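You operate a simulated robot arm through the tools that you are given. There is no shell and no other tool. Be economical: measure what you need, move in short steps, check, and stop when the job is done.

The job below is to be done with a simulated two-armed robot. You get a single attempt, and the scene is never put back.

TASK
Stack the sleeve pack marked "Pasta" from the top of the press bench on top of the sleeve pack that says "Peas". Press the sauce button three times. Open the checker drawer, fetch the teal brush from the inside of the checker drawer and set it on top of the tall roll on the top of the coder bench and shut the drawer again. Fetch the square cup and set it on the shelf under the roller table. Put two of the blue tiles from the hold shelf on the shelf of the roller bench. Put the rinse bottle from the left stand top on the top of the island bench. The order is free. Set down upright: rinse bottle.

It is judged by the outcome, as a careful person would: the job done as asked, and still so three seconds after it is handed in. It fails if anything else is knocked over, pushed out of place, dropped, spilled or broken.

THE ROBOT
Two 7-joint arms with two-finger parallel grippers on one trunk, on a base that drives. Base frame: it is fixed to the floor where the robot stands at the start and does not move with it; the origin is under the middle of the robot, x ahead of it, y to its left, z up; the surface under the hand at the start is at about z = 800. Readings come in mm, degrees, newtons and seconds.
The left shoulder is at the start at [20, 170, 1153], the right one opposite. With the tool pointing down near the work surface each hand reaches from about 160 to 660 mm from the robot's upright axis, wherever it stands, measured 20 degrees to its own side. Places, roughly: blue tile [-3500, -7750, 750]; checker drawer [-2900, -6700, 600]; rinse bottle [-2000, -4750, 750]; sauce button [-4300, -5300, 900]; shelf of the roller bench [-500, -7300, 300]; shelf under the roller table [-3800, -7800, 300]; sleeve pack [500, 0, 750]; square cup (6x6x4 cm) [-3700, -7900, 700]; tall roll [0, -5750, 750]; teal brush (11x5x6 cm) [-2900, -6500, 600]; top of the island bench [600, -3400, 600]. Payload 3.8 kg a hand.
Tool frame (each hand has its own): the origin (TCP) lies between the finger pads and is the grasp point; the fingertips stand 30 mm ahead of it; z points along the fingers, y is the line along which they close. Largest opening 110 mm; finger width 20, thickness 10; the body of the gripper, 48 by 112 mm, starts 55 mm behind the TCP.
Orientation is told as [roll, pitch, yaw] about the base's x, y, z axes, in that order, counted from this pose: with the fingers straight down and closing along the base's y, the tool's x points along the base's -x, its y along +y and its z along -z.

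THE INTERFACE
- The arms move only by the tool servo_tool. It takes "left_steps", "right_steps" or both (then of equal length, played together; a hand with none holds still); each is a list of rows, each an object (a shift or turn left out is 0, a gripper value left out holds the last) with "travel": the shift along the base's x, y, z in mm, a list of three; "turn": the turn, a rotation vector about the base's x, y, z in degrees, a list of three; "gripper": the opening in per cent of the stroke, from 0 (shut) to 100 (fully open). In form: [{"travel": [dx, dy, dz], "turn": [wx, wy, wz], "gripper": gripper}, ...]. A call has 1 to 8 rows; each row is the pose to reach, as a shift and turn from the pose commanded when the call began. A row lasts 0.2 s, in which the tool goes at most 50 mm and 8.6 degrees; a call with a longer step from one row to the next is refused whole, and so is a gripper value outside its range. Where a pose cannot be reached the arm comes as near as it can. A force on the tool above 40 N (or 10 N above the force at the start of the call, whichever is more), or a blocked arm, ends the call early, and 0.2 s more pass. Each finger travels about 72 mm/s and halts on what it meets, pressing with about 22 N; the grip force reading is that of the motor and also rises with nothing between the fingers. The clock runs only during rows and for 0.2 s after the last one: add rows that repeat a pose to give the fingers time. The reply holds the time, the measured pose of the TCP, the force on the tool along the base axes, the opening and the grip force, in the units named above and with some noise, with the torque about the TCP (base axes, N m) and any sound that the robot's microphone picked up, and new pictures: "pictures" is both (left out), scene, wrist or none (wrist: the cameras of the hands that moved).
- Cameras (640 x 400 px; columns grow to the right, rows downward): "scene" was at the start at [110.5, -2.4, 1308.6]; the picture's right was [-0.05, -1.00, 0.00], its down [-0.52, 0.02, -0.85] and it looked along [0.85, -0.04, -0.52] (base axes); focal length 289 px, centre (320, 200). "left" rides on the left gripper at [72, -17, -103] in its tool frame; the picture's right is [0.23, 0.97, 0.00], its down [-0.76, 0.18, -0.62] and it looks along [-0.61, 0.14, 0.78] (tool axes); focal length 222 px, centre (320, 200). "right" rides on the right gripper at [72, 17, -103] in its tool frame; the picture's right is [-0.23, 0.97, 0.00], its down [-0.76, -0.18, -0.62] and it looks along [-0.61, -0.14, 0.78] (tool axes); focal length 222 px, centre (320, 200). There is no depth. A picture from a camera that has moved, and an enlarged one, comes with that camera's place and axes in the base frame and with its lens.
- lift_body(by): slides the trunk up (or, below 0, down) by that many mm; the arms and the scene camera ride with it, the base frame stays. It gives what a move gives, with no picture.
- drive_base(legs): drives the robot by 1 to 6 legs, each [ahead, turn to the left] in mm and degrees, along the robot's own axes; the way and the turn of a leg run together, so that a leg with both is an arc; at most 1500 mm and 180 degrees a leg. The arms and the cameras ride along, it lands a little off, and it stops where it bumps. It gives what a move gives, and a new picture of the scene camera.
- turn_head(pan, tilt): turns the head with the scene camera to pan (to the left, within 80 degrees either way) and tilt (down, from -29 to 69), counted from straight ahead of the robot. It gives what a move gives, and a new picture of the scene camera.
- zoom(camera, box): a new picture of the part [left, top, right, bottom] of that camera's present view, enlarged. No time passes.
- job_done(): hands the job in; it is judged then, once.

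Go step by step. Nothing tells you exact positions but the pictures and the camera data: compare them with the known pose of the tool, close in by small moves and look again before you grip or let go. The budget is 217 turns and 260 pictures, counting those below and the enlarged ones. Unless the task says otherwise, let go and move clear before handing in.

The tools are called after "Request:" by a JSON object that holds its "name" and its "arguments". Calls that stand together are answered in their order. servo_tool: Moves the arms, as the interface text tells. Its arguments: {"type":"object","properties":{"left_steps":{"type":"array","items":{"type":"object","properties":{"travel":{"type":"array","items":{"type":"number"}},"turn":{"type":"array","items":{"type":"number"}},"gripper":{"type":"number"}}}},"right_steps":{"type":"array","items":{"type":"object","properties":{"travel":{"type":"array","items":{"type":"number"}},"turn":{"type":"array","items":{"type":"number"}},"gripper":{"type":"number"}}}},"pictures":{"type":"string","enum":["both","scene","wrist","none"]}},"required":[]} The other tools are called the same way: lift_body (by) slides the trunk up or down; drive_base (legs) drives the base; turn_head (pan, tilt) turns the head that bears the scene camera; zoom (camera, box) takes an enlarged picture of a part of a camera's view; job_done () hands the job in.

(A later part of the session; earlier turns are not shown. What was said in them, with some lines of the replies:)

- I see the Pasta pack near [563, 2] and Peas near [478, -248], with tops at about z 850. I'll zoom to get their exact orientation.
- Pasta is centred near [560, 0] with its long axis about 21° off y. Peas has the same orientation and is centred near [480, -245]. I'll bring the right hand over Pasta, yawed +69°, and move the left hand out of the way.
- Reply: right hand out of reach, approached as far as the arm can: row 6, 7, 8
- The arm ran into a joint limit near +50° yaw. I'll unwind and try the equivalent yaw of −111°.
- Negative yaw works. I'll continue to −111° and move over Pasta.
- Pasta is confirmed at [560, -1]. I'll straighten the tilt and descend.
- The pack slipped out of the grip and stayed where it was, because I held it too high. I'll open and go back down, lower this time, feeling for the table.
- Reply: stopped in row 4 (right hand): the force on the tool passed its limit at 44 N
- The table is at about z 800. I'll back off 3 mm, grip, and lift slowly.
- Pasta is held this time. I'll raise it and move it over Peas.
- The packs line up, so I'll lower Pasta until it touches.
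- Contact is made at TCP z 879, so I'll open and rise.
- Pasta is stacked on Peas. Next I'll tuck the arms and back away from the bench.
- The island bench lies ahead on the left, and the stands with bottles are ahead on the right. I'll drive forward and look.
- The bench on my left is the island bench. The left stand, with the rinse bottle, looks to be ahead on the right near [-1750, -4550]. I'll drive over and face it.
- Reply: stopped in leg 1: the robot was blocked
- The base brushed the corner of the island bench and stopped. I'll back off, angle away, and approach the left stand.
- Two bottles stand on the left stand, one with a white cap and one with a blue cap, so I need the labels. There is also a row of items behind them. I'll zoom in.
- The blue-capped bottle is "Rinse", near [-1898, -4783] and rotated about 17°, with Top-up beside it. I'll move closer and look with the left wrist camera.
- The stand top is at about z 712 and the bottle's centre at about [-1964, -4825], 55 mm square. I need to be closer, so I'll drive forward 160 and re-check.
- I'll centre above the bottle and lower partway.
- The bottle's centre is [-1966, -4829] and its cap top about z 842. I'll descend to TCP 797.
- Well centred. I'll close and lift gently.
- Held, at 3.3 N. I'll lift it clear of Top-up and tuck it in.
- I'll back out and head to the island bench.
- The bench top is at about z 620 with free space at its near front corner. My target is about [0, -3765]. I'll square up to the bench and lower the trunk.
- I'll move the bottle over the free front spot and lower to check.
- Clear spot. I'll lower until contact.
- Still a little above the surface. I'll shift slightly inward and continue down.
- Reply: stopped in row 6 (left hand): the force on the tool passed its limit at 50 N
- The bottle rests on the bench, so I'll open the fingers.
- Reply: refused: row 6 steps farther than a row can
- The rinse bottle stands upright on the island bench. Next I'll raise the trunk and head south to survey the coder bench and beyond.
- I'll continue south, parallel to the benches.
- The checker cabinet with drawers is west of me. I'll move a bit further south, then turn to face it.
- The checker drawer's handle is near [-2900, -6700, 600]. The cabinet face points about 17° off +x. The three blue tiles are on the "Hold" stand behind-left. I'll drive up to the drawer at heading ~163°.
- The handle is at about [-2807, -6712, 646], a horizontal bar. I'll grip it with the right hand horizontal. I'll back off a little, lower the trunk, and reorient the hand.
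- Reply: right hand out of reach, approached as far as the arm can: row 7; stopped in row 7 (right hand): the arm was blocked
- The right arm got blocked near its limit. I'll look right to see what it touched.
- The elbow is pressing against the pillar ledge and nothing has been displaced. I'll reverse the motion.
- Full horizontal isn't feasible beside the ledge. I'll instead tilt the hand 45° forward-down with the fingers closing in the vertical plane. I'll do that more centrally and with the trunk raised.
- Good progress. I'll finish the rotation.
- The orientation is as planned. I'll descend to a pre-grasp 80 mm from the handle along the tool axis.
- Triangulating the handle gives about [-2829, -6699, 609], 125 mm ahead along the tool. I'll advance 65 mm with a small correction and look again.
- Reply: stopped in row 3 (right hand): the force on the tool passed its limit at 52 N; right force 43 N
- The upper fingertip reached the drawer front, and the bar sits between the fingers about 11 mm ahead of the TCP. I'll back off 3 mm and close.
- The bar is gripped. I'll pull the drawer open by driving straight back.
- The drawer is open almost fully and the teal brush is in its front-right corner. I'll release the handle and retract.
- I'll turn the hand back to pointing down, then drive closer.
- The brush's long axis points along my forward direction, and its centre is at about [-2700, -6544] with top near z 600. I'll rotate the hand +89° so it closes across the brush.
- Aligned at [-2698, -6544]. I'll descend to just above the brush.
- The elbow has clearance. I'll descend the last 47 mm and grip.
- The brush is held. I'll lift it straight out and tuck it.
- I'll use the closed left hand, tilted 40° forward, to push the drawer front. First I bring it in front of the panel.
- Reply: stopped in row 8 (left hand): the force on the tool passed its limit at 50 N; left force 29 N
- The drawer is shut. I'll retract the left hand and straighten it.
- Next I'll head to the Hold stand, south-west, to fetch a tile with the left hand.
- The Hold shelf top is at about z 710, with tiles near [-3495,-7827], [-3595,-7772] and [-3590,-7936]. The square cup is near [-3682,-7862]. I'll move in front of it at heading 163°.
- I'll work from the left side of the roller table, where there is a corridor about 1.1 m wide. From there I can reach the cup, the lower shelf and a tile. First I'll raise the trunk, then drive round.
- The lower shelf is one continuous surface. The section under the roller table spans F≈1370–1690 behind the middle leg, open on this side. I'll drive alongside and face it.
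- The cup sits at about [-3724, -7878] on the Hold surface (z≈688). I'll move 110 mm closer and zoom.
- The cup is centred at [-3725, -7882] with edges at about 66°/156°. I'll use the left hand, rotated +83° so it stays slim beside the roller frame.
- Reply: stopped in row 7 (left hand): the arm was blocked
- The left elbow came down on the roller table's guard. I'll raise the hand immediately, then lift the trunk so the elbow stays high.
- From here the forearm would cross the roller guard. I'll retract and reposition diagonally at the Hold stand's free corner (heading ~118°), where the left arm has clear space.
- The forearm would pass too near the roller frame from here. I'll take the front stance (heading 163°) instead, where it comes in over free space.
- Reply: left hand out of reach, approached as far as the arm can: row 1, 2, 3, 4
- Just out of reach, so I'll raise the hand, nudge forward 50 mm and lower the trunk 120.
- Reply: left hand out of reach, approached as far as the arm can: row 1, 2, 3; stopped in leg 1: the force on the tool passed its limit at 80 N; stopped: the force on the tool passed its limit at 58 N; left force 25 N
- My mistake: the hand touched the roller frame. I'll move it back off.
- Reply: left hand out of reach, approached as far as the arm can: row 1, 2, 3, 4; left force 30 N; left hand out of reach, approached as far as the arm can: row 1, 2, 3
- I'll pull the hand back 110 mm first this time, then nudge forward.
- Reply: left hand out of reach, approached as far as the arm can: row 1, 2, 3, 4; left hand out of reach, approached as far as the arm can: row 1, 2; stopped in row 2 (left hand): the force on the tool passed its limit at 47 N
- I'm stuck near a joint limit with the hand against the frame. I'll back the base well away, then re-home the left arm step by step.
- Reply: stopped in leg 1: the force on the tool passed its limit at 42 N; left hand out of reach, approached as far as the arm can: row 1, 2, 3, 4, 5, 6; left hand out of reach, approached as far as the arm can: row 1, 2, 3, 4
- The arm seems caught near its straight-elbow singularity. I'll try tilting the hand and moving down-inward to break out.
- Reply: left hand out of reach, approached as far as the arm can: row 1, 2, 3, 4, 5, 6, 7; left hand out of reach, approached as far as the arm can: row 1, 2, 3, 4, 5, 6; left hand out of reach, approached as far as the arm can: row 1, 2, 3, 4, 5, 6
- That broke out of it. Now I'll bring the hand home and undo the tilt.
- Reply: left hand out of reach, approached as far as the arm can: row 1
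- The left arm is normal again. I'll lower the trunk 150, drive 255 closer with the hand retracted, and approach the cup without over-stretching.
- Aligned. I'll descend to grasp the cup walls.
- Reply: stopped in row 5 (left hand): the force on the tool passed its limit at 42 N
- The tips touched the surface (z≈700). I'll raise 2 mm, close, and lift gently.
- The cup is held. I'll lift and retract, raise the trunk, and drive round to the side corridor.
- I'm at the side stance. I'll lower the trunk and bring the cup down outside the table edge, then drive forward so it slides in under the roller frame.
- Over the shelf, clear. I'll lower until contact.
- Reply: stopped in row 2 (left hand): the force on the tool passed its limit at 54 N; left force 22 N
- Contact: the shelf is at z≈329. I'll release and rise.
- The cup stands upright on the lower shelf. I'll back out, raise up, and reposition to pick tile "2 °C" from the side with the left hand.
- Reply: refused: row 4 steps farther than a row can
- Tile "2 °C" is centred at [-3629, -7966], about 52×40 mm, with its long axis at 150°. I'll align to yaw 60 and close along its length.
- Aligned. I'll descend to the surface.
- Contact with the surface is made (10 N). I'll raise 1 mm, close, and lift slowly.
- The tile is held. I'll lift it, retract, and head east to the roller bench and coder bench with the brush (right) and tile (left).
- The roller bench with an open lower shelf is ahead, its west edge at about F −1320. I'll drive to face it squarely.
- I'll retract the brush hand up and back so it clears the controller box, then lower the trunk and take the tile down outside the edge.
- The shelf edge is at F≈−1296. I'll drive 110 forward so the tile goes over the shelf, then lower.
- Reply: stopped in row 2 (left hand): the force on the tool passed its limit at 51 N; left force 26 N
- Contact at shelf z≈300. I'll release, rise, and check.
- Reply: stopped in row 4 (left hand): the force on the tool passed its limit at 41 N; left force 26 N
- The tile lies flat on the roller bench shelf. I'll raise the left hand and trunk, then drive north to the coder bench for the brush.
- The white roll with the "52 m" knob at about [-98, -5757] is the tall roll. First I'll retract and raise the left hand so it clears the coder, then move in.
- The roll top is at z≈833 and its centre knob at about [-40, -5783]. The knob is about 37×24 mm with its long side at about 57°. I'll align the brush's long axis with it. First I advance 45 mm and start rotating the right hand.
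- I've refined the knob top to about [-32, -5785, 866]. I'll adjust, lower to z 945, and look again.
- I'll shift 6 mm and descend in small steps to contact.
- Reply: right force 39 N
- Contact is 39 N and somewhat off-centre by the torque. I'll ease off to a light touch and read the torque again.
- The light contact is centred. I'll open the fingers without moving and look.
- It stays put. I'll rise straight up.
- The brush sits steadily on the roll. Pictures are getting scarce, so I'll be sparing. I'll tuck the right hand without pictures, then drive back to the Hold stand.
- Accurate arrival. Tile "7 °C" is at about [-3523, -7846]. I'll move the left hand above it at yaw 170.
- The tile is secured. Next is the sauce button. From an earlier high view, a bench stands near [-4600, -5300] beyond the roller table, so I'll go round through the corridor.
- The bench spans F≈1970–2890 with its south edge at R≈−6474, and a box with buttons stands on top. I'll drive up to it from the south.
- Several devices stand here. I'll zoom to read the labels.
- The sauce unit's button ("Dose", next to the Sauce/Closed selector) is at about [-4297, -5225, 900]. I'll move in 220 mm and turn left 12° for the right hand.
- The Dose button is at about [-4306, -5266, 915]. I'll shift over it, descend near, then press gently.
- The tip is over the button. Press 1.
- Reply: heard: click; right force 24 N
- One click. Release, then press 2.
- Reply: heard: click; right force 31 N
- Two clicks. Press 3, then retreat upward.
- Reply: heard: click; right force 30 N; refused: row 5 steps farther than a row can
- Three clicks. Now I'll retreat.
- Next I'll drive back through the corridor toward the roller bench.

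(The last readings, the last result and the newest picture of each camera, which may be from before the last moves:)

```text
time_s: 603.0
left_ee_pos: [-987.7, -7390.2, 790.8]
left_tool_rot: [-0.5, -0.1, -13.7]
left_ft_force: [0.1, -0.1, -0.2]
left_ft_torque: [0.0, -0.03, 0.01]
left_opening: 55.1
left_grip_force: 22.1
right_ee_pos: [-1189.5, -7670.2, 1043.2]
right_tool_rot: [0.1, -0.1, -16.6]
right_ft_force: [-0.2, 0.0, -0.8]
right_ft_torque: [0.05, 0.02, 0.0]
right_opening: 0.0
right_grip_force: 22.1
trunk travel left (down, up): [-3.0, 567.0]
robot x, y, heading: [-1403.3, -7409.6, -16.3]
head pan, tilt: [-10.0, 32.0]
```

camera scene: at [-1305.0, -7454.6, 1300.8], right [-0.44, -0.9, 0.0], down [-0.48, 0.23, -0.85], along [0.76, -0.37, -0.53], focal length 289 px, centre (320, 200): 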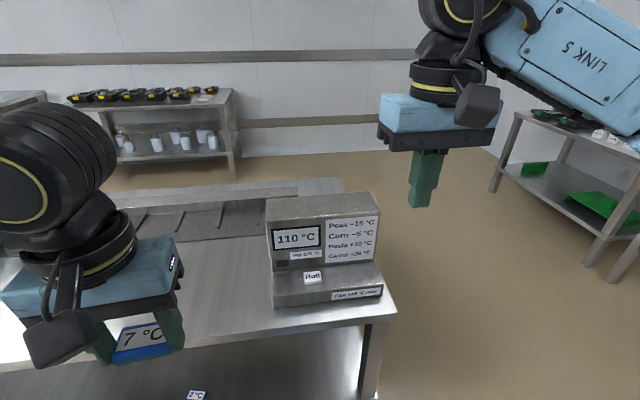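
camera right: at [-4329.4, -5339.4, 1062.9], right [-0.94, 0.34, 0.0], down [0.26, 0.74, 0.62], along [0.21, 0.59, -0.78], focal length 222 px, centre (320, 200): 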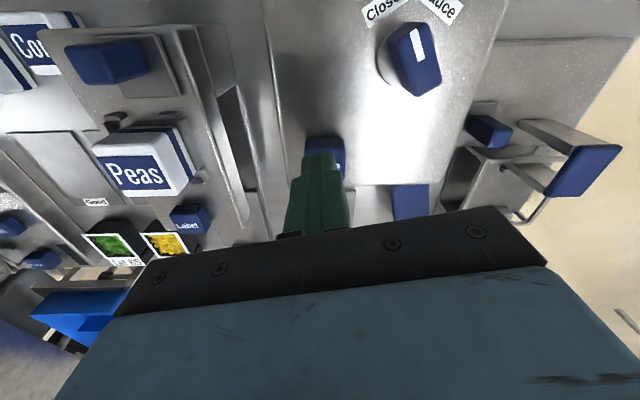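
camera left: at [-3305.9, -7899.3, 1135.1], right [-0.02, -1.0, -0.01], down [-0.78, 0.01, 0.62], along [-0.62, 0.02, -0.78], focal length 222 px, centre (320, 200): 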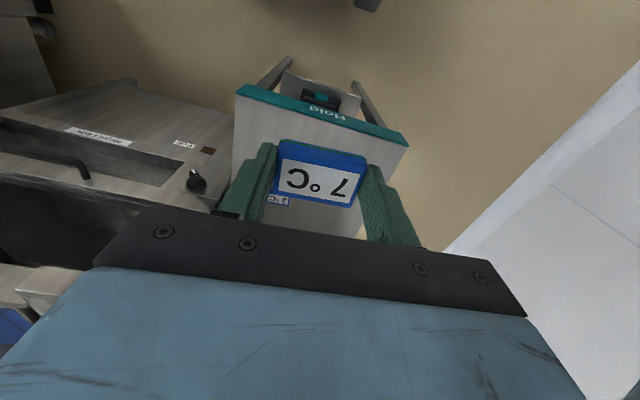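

Request:
{"name": "servo_tool", "arguments": {"left_steps": [{"travel": [0, 0, -45]}, {"travel": [0, 0, -90]}, {"travel": [0, 0, -135]}, {"travel": [0, 0, -180]}, {"travel": [0, 0, -225]}, {"travel": [0, 0, -270]}, {"travel": [0, 0, -315]}, {"travel": [0, 0, -345]}], "pictures": "none"}}

Request:
{"name": "drive_base", "arguments": {"legs": [[115, 0]]}}

Request:
{"name": "servo_tool", "arguments": {"left_steps": [{"travel": [20, -6, -15]}, {"travel": [45, -13, -35]}, {"travel": [70, -21, -60]}, {"travel": [76, -22, -85]}, {"travel": [76, -22, -100]}], "pictures": "wrist"}}

```text
time_s: 604.9
left_ee_pos: [-986.3, -7390.3, 443.9]
left_tool_rot: [-0.4, -0.1, -13.7]
left_ft_force: [-0.2, -0.3, -0.2]
left_ft_torque: [-0.04, 0.02, -0.02]
left_opening: 54.8
left_grip_force: 22.1
right_ee_pos: [-1190.0, -7669.7, 1043.5]
right_tool_rot: [0.2, -0.1, -16.6]
right_ft_force: [-0.2, 0.7, -0.5]
right_ft_torque: [-0.02, 0.01, -0.02]
right_opening: 0.0
right_grip_force: 21.8
trunk travel left (down, up): [-3.0, 567.0]
robot x, y, heading: [-1405.8, -7410.4, -16.0]
head pan, tilt: [-10.0, 32.0]
```

```text
time_s: 606.1
left_ee_pos: [-877.7, -7422.1, 444.7]
left_tool_rot: [-0.5, 0.0, -13.9]
left_ft_force: [-0.1, -0.1, -0.6]
left_ft_torque: [0.02, -0.02, -0.02]
left_opening: 55.2
left_grip_force: 21.8
right_ee_pos: [-1081.0, -7701.9, 1042.7]
right_tool_rot: [0.1, -0.1, -16.7]
right_ft_force: [0.2, 0.8, -0.4]
right_ft_torque: [0.03, -0.01, -0.02]
right_opening: 0.0
right_grip_force: 21.8
trunk travel left (down, up): [-3.0, 567.0]
robot x, y, heading: [-1296.1, -7442.2, -16.3]
head pan, tilt: [-10.0, 32.0]
camera scene: at [-1195.2, -7486.7, 1060.8], right [-0.44, -0.9, 0.0], down [-0.48, 0.24, -0.85], along [0.76, -0.38, -0.53], focal length 289 px, centre (320, 200)
```

scene: 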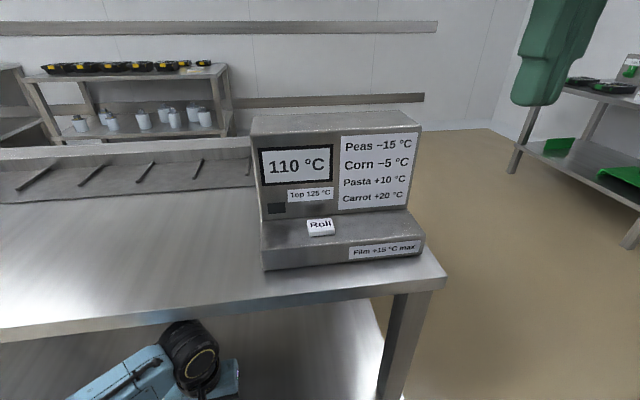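

```text
time_s: 607.3
left_ee_pos: [-802.4, -7445.4, 343.5]
left_tool_rot: [-0.4, 0.0, -13.9]
left_ft_force: [-0.6, 0.0, -0.4]
left_ft_torque: [-0.01, -0.01, 0.04]
left_opening: 55.0
left_grip_force: 22.1
right_ee_pos: [-1080.3, -7703.5, 1042.2]
right_tool_rot: [0.0, -0.1, -16.7]
right_ft_force: [0.2, 0.4, 0.9]
right_ft_torque: [-0.02, 0.0, 0.03]
right_opening: 0.0
right_grip_force: 21.9
trunk travel left (down, up): [-3.0, 567.0]
robot x, y, heading: [-1298.2, -7442.4, -16.3]
head pan, tilt: [-10.0, 32.0]
camera left: at [-876.8, -7445.1, 449.8], right [0.01, 1.0, -0.01], down [0.78, -0.01, 0.62], along [0.62, -0.01, -0.78], focal length 222 px, centre (320, 200)
```

left: 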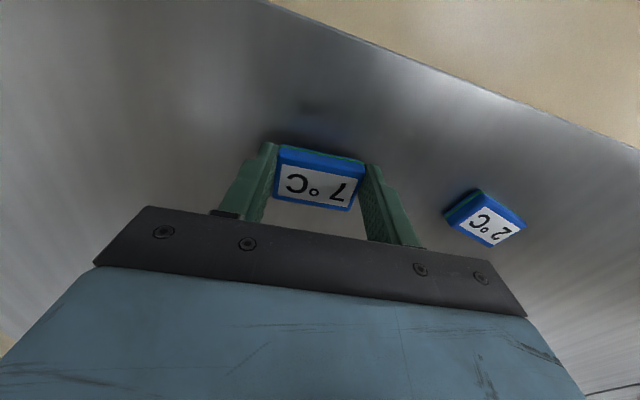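

Positioned over the shelf beside the first tile. I'll lower to contact.

Request:
{"name": "servo_tool", "arguments": {"left_steps": [{"travel": [0, 0, -4]}, {"travel": [0, 0, -7]}, {"travel": [0, 0, -10]}, {"travel": [0, 0, -12]}, {"travel": [0, 0, -14]}, {"travel": [0, 0, -16]}], "pictures": "none"}}

```text
time_s: 608.7
left_ee_pos: [-802.0, -7445.4, 330.7]
left_tool_rot: [-0.4, -0.1, -13.8]
left_ft_force: [-8.5, 3.5, 19.9]
left_ft_torque: [0.75, 0.13, 0.31]
left_opening: 54.9
left_grip_force: 21.7
right_ee_pos: [-1082.7, -7702.0, 1043.0]
right_tool_rot: [0.1, -0.2, -16.8]
right_ft_force: [0.1, 0.5, 0.6]
right_ft_torque: [-0.04, -0.01, 0.0]
right_opening: 0.1
right_grip_force: 22.2
trunk travel left (down, up): [-3.0, 567.0]
robot x, y, heading: [-1295.9, -7440.9, -16.2]
head pan, tilt: [-10.0, 32.0]
```

Request:
{"name": "servo_tool", "arguments": {"left_steps": [{"travel": [0, 0, 3]}, {"travel": [0, 0, 3.5], "gripper": 62}, {"travel": [0, 0, 3.5], "gripper": 72}, {"travel": [0, 0, 3.5], "gripper": 72}], "pictures": "none"}}

Request:
{"name": "servo_tool", "arguments": {"left_steps": [{"travel": [0, 0, 20]}, {"travel": [0, 0, 50]}, {"travel": [0, 0, 90]}, {"travel": [0, 0, 110]}], "pictures": "wrist"}}

```text
time_s: 609.7
left_ee_pos: [-801.3, -7445.3, 331.9]
left_tool_rot: [-0.5, 0.1, -13.9]
left_ft_force: [-0.4, -0.1, -0.9]
left_ft_torque: [0.01, 0.03, 0.01]
left_opening: 78.9
left_grip_force: 0.1
right_ee_pos: [-1080.5, -7702.1, 1042.3]
right_tool_rot: [0.1, -0.1, -16.7]
right_ft_force: [-0.6, -0.7, 0.2]
right_ft_torque: [0.01, 0.01, -0.02]
right_opening: 0.0
right_grip_force: 22.0
trunk travel left (down, up): [-3.0, 567.0]
robot x, y, heading: [-1292.2, -7443.2, -16.6]
head pan, tilt: [-10.0, 32.0]
```

```text
time_s: 610.7
left_ee_pos: [-802.2, -7444.9, 443.8]
left_tool_rot: [-0.4, 0.0, -13.8]
left_ft_force: [-0.5, 0.6, -0.2]
left_ft_torque: [0.01, 0.01, 0.0]
left_opening: 79.0
left_grip_force: 0.0
right_ee_pos: [-1079.6, -7703.1, 1043.1]
right_tool_rot: [0.0, 0.0, -16.7]
right_ft_force: [-0.3, -0.3, -0.2]
right_ft_torque: [-0.04, -0.01, -0.01]
right_opening: 0.2
right_grip_force: 22.6
trunk travel left (down, up): [-3.0, 567.0]
robot x, y, heading: [-1295.0, -7444.9, -16.5]
head pan, tilt: [-10.0, 32.0]
camera left: at [-876.0, -7444.2, 547.7], right [0.01, 1.0, -0.01], down [0.78, -0.01, 0.62], along [0.62, -0.01, -0.78], focal length 222 px, centre (320, 200)
```

left: 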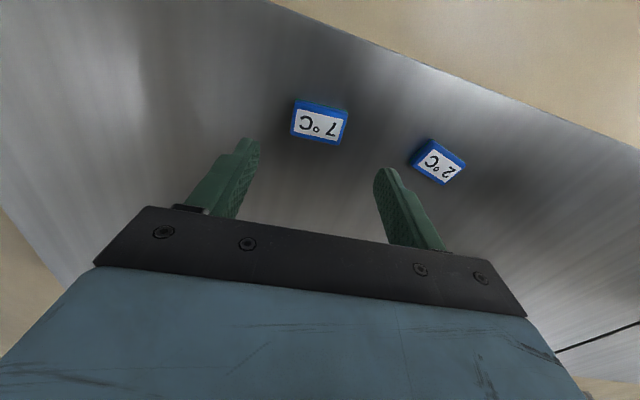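

Both blue tiles are on the roller bench shelf. I'll back out, raise up, and do one check of the brush.

Request:
{"name": "drive_base", "arguments": {"legs": [[-260, 0]]}}

Request:
{"name": "servo_tool", "arguments": {"left_steps": [{"travel": [0, 0, 45]}, {"travel": [0, 0, 90]}, {"travel": [0, 0, 135]}, {"travel": [0, 0, 180]}, {"travel": [0, 0, 225]}, {"travel": [0, 0, 270]}, {"travel": [0, 0, 315]}, {"travel": [0, 0, 360]}], "pictures": "none"}}

Request:
{"name": "lift_body", "arguments": {"by": 240}}

Request:
{"name": "turn_head", "arguments": {"pan": 55, "tilt": 15}}

Request:
{"name": "zoom", "arguments": {"camera": "scene", "box": [180, 80, 500, 280]}}

```text
time_s: 612.5
left_ee_pos: [-1051.2, -7372.1, 442.0]
left_tool_rot: [-0.5, -0.1, -14.0]
left_ft_force: [0.0, -0.1, -0.4]
left_ft_torque: [0.0, -0.04, -0.01]
left_opening: 79.2
left_grip_force: 0.0
right_ee_pos: [-1331.5, -7629.2, 1042.9]
right_tool_rot: [0.1, -0.1, -16.8]
right_ft_force: [-0.4, -0.5, 0.4]
right_ft_torque: [-0.02, 0.02, 0.04]
right_opening: 0.0
right_grip_force: 21.8
trunk travel left (down, up): [-3.0, 567.0]
robot x, y, heading: [-1543.7, -7369.8, -16.5]
head pan, tilt: [-10.0, 32.0]
camera scene: at [-1445.4, -7413.3, 1060.9], right [-0.45, -0.9, 0.0], down [-0.47, 0.24, -0.85], along [0.76, -0.38, -0.53], focal length 289 px, centre (320, 200)
```

scene: 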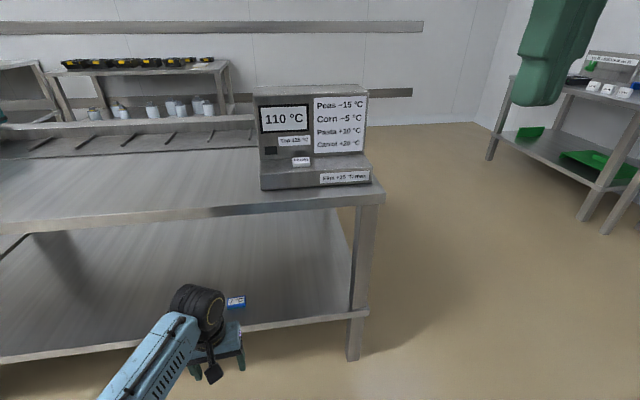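

```text
time_s: 614.3
left_ee_pos: [-1052.1, -7371.2, 800.3]
left_tool_rot: [-0.4, 0.1, -13.9]
left_ft_force: [1.1, -0.3, -0.3]
left_ft_torque: [0.01, 0.02, 0.01]
left_opening: 79.1
left_grip_force: 0.0
right_ee_pos: [-1331.0, -7628.4, 1042.2]
right_tool_rot: [0.0, -0.2, -16.8]
right_ft_force: [-0.6, 0.1, 0.7]
right_ft_torque: [0.04, 0.0, -0.01]
right_opening: 0.0
right_grip_force: 22.3
trunk travel left (down, up): [-3.0, 567.0]
robot x, y, heading: [-1546.9, -7367.1, -16.5]
head pan, tilt: [-10.0, 32.0]
```

```text
time_s: 616.8
left_ee_pos: [-1051.1, -7371.9, 1038.6]
left_tool_rot: [-0.5, 0.0, -14.0]
left_ft_force: [0.8, 0.8, 0.4]
left_ft_torque: [0.0, -0.03, 0.02]
left_opening: 79.1
left_grip_force: 0.0
right_ee_pos: [-1331.3, -7627.5, 1282.4]
right_tool_rot: [0.0, 0.0, -16.8]
right_ft_force: [-0.4, -0.2, 0.4]
right_ft_torque: [0.01, -0.02, -0.01]
right_opening: 0.2
right_grip_force: 22.4
trunk travel left (down, up): [-243.0, 327.0]
robot x, y, heading: [-1541.3, -7368.4, -16.5]
head pan, tilt: [-10.0, 32.0]
```

```text
time_s: 618.2
left_ee_pos: [-1052.5, -7371.7, 1040.6]
left_tool_rot: [-0.5, -0.1, -14.1]
left_ft_force: [0.6, 0.4, 0.1]
left_ft_torque: [0.03, -0.01, 0.01]
left_opening: 79.3
left_grip_force: 0.0
right_ee_pos: [-1331.1, -7627.4, 1282.3]
right_tool_rot: [0.1, -0.1, -16.9]
right_ft_force: [-0.1, 0.2, -0.8]
right_ft_torque: [0.0, 0.0, 0.0]
right_opening: 0.0
right_grip_force: 22.1
trunk travel left (down, up): [-243.0, 327.0]
robot x, y, heading: [-1546.2, -7372.0, -16.5]
head pan, tilt: [55.0, 15.0]
camera scene: at [-1452.4, -7315.3, 1328.2], right [0.62, -0.78, 0.0], down [-0.2, -0.16, -0.97], along [0.76, 0.6, -0.26], focal length 289 px, centre (320, 200)
```

scene: 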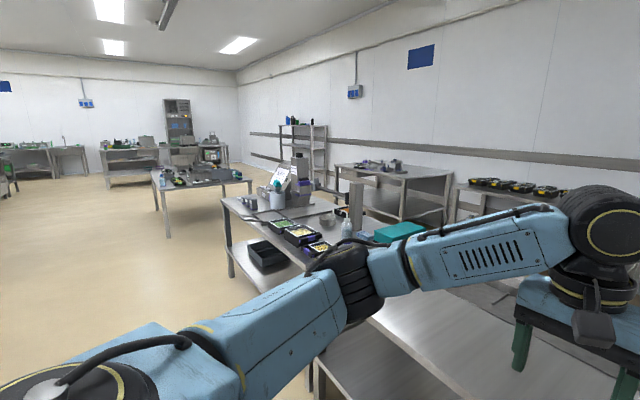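

```text
2.00 times, centred on (340, 180) of scene
camera zoom: at [-1452.4, -7315.3, 1328.2], right [0.62, -0.78, 0.0], down [-0.2, -0.16, -0.97], along [0.76, 0.6, -0.26], focal length 578 px, centre (280, 240)
```

zoom: 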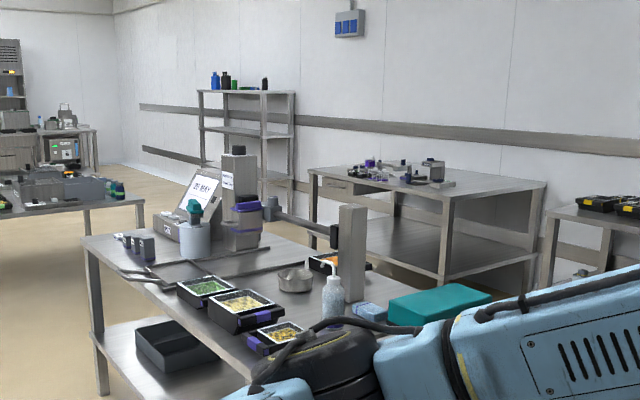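

The brush is still on the roll, both hands are empty and clear, and everything asked for is in place, so I'm handing in.

Request:
{"name": "job_done", "arguments": {}}

```text
The job is handed in.
```

I finished every part of the job and handed it in; both hands ended empty and clear.

- **Sleeve packs:** Pasta is stacked on Peas. The first grip slipped, but the pack stayed where it was on the bench.
- **Sauce button:** I pressed the button labelled "Dose" on the Sauce/Closed unit, taking it as the sauce button. I heard three clicks.
- **Brush and drawer:** The teal brush is on top of the white roll, and the checker drawer is shut. The roll has a raised centre knob, so the brush rests on that knob. It was still there when I looked just before handing in.
- **Square cup:** It stands upright on the shelf under the roller table.
- **Blue tiles:** The 2 °C and 7 °C tiles lie on the roller bench shelf.
- **Rinse bottle:** It stands upright on top of the island bench.

The base brushed the island bench corner once. The arms also bumped the pillar ledge, the roller table's guard and its frame. I saw nothing displaced in the pictures afterwards.
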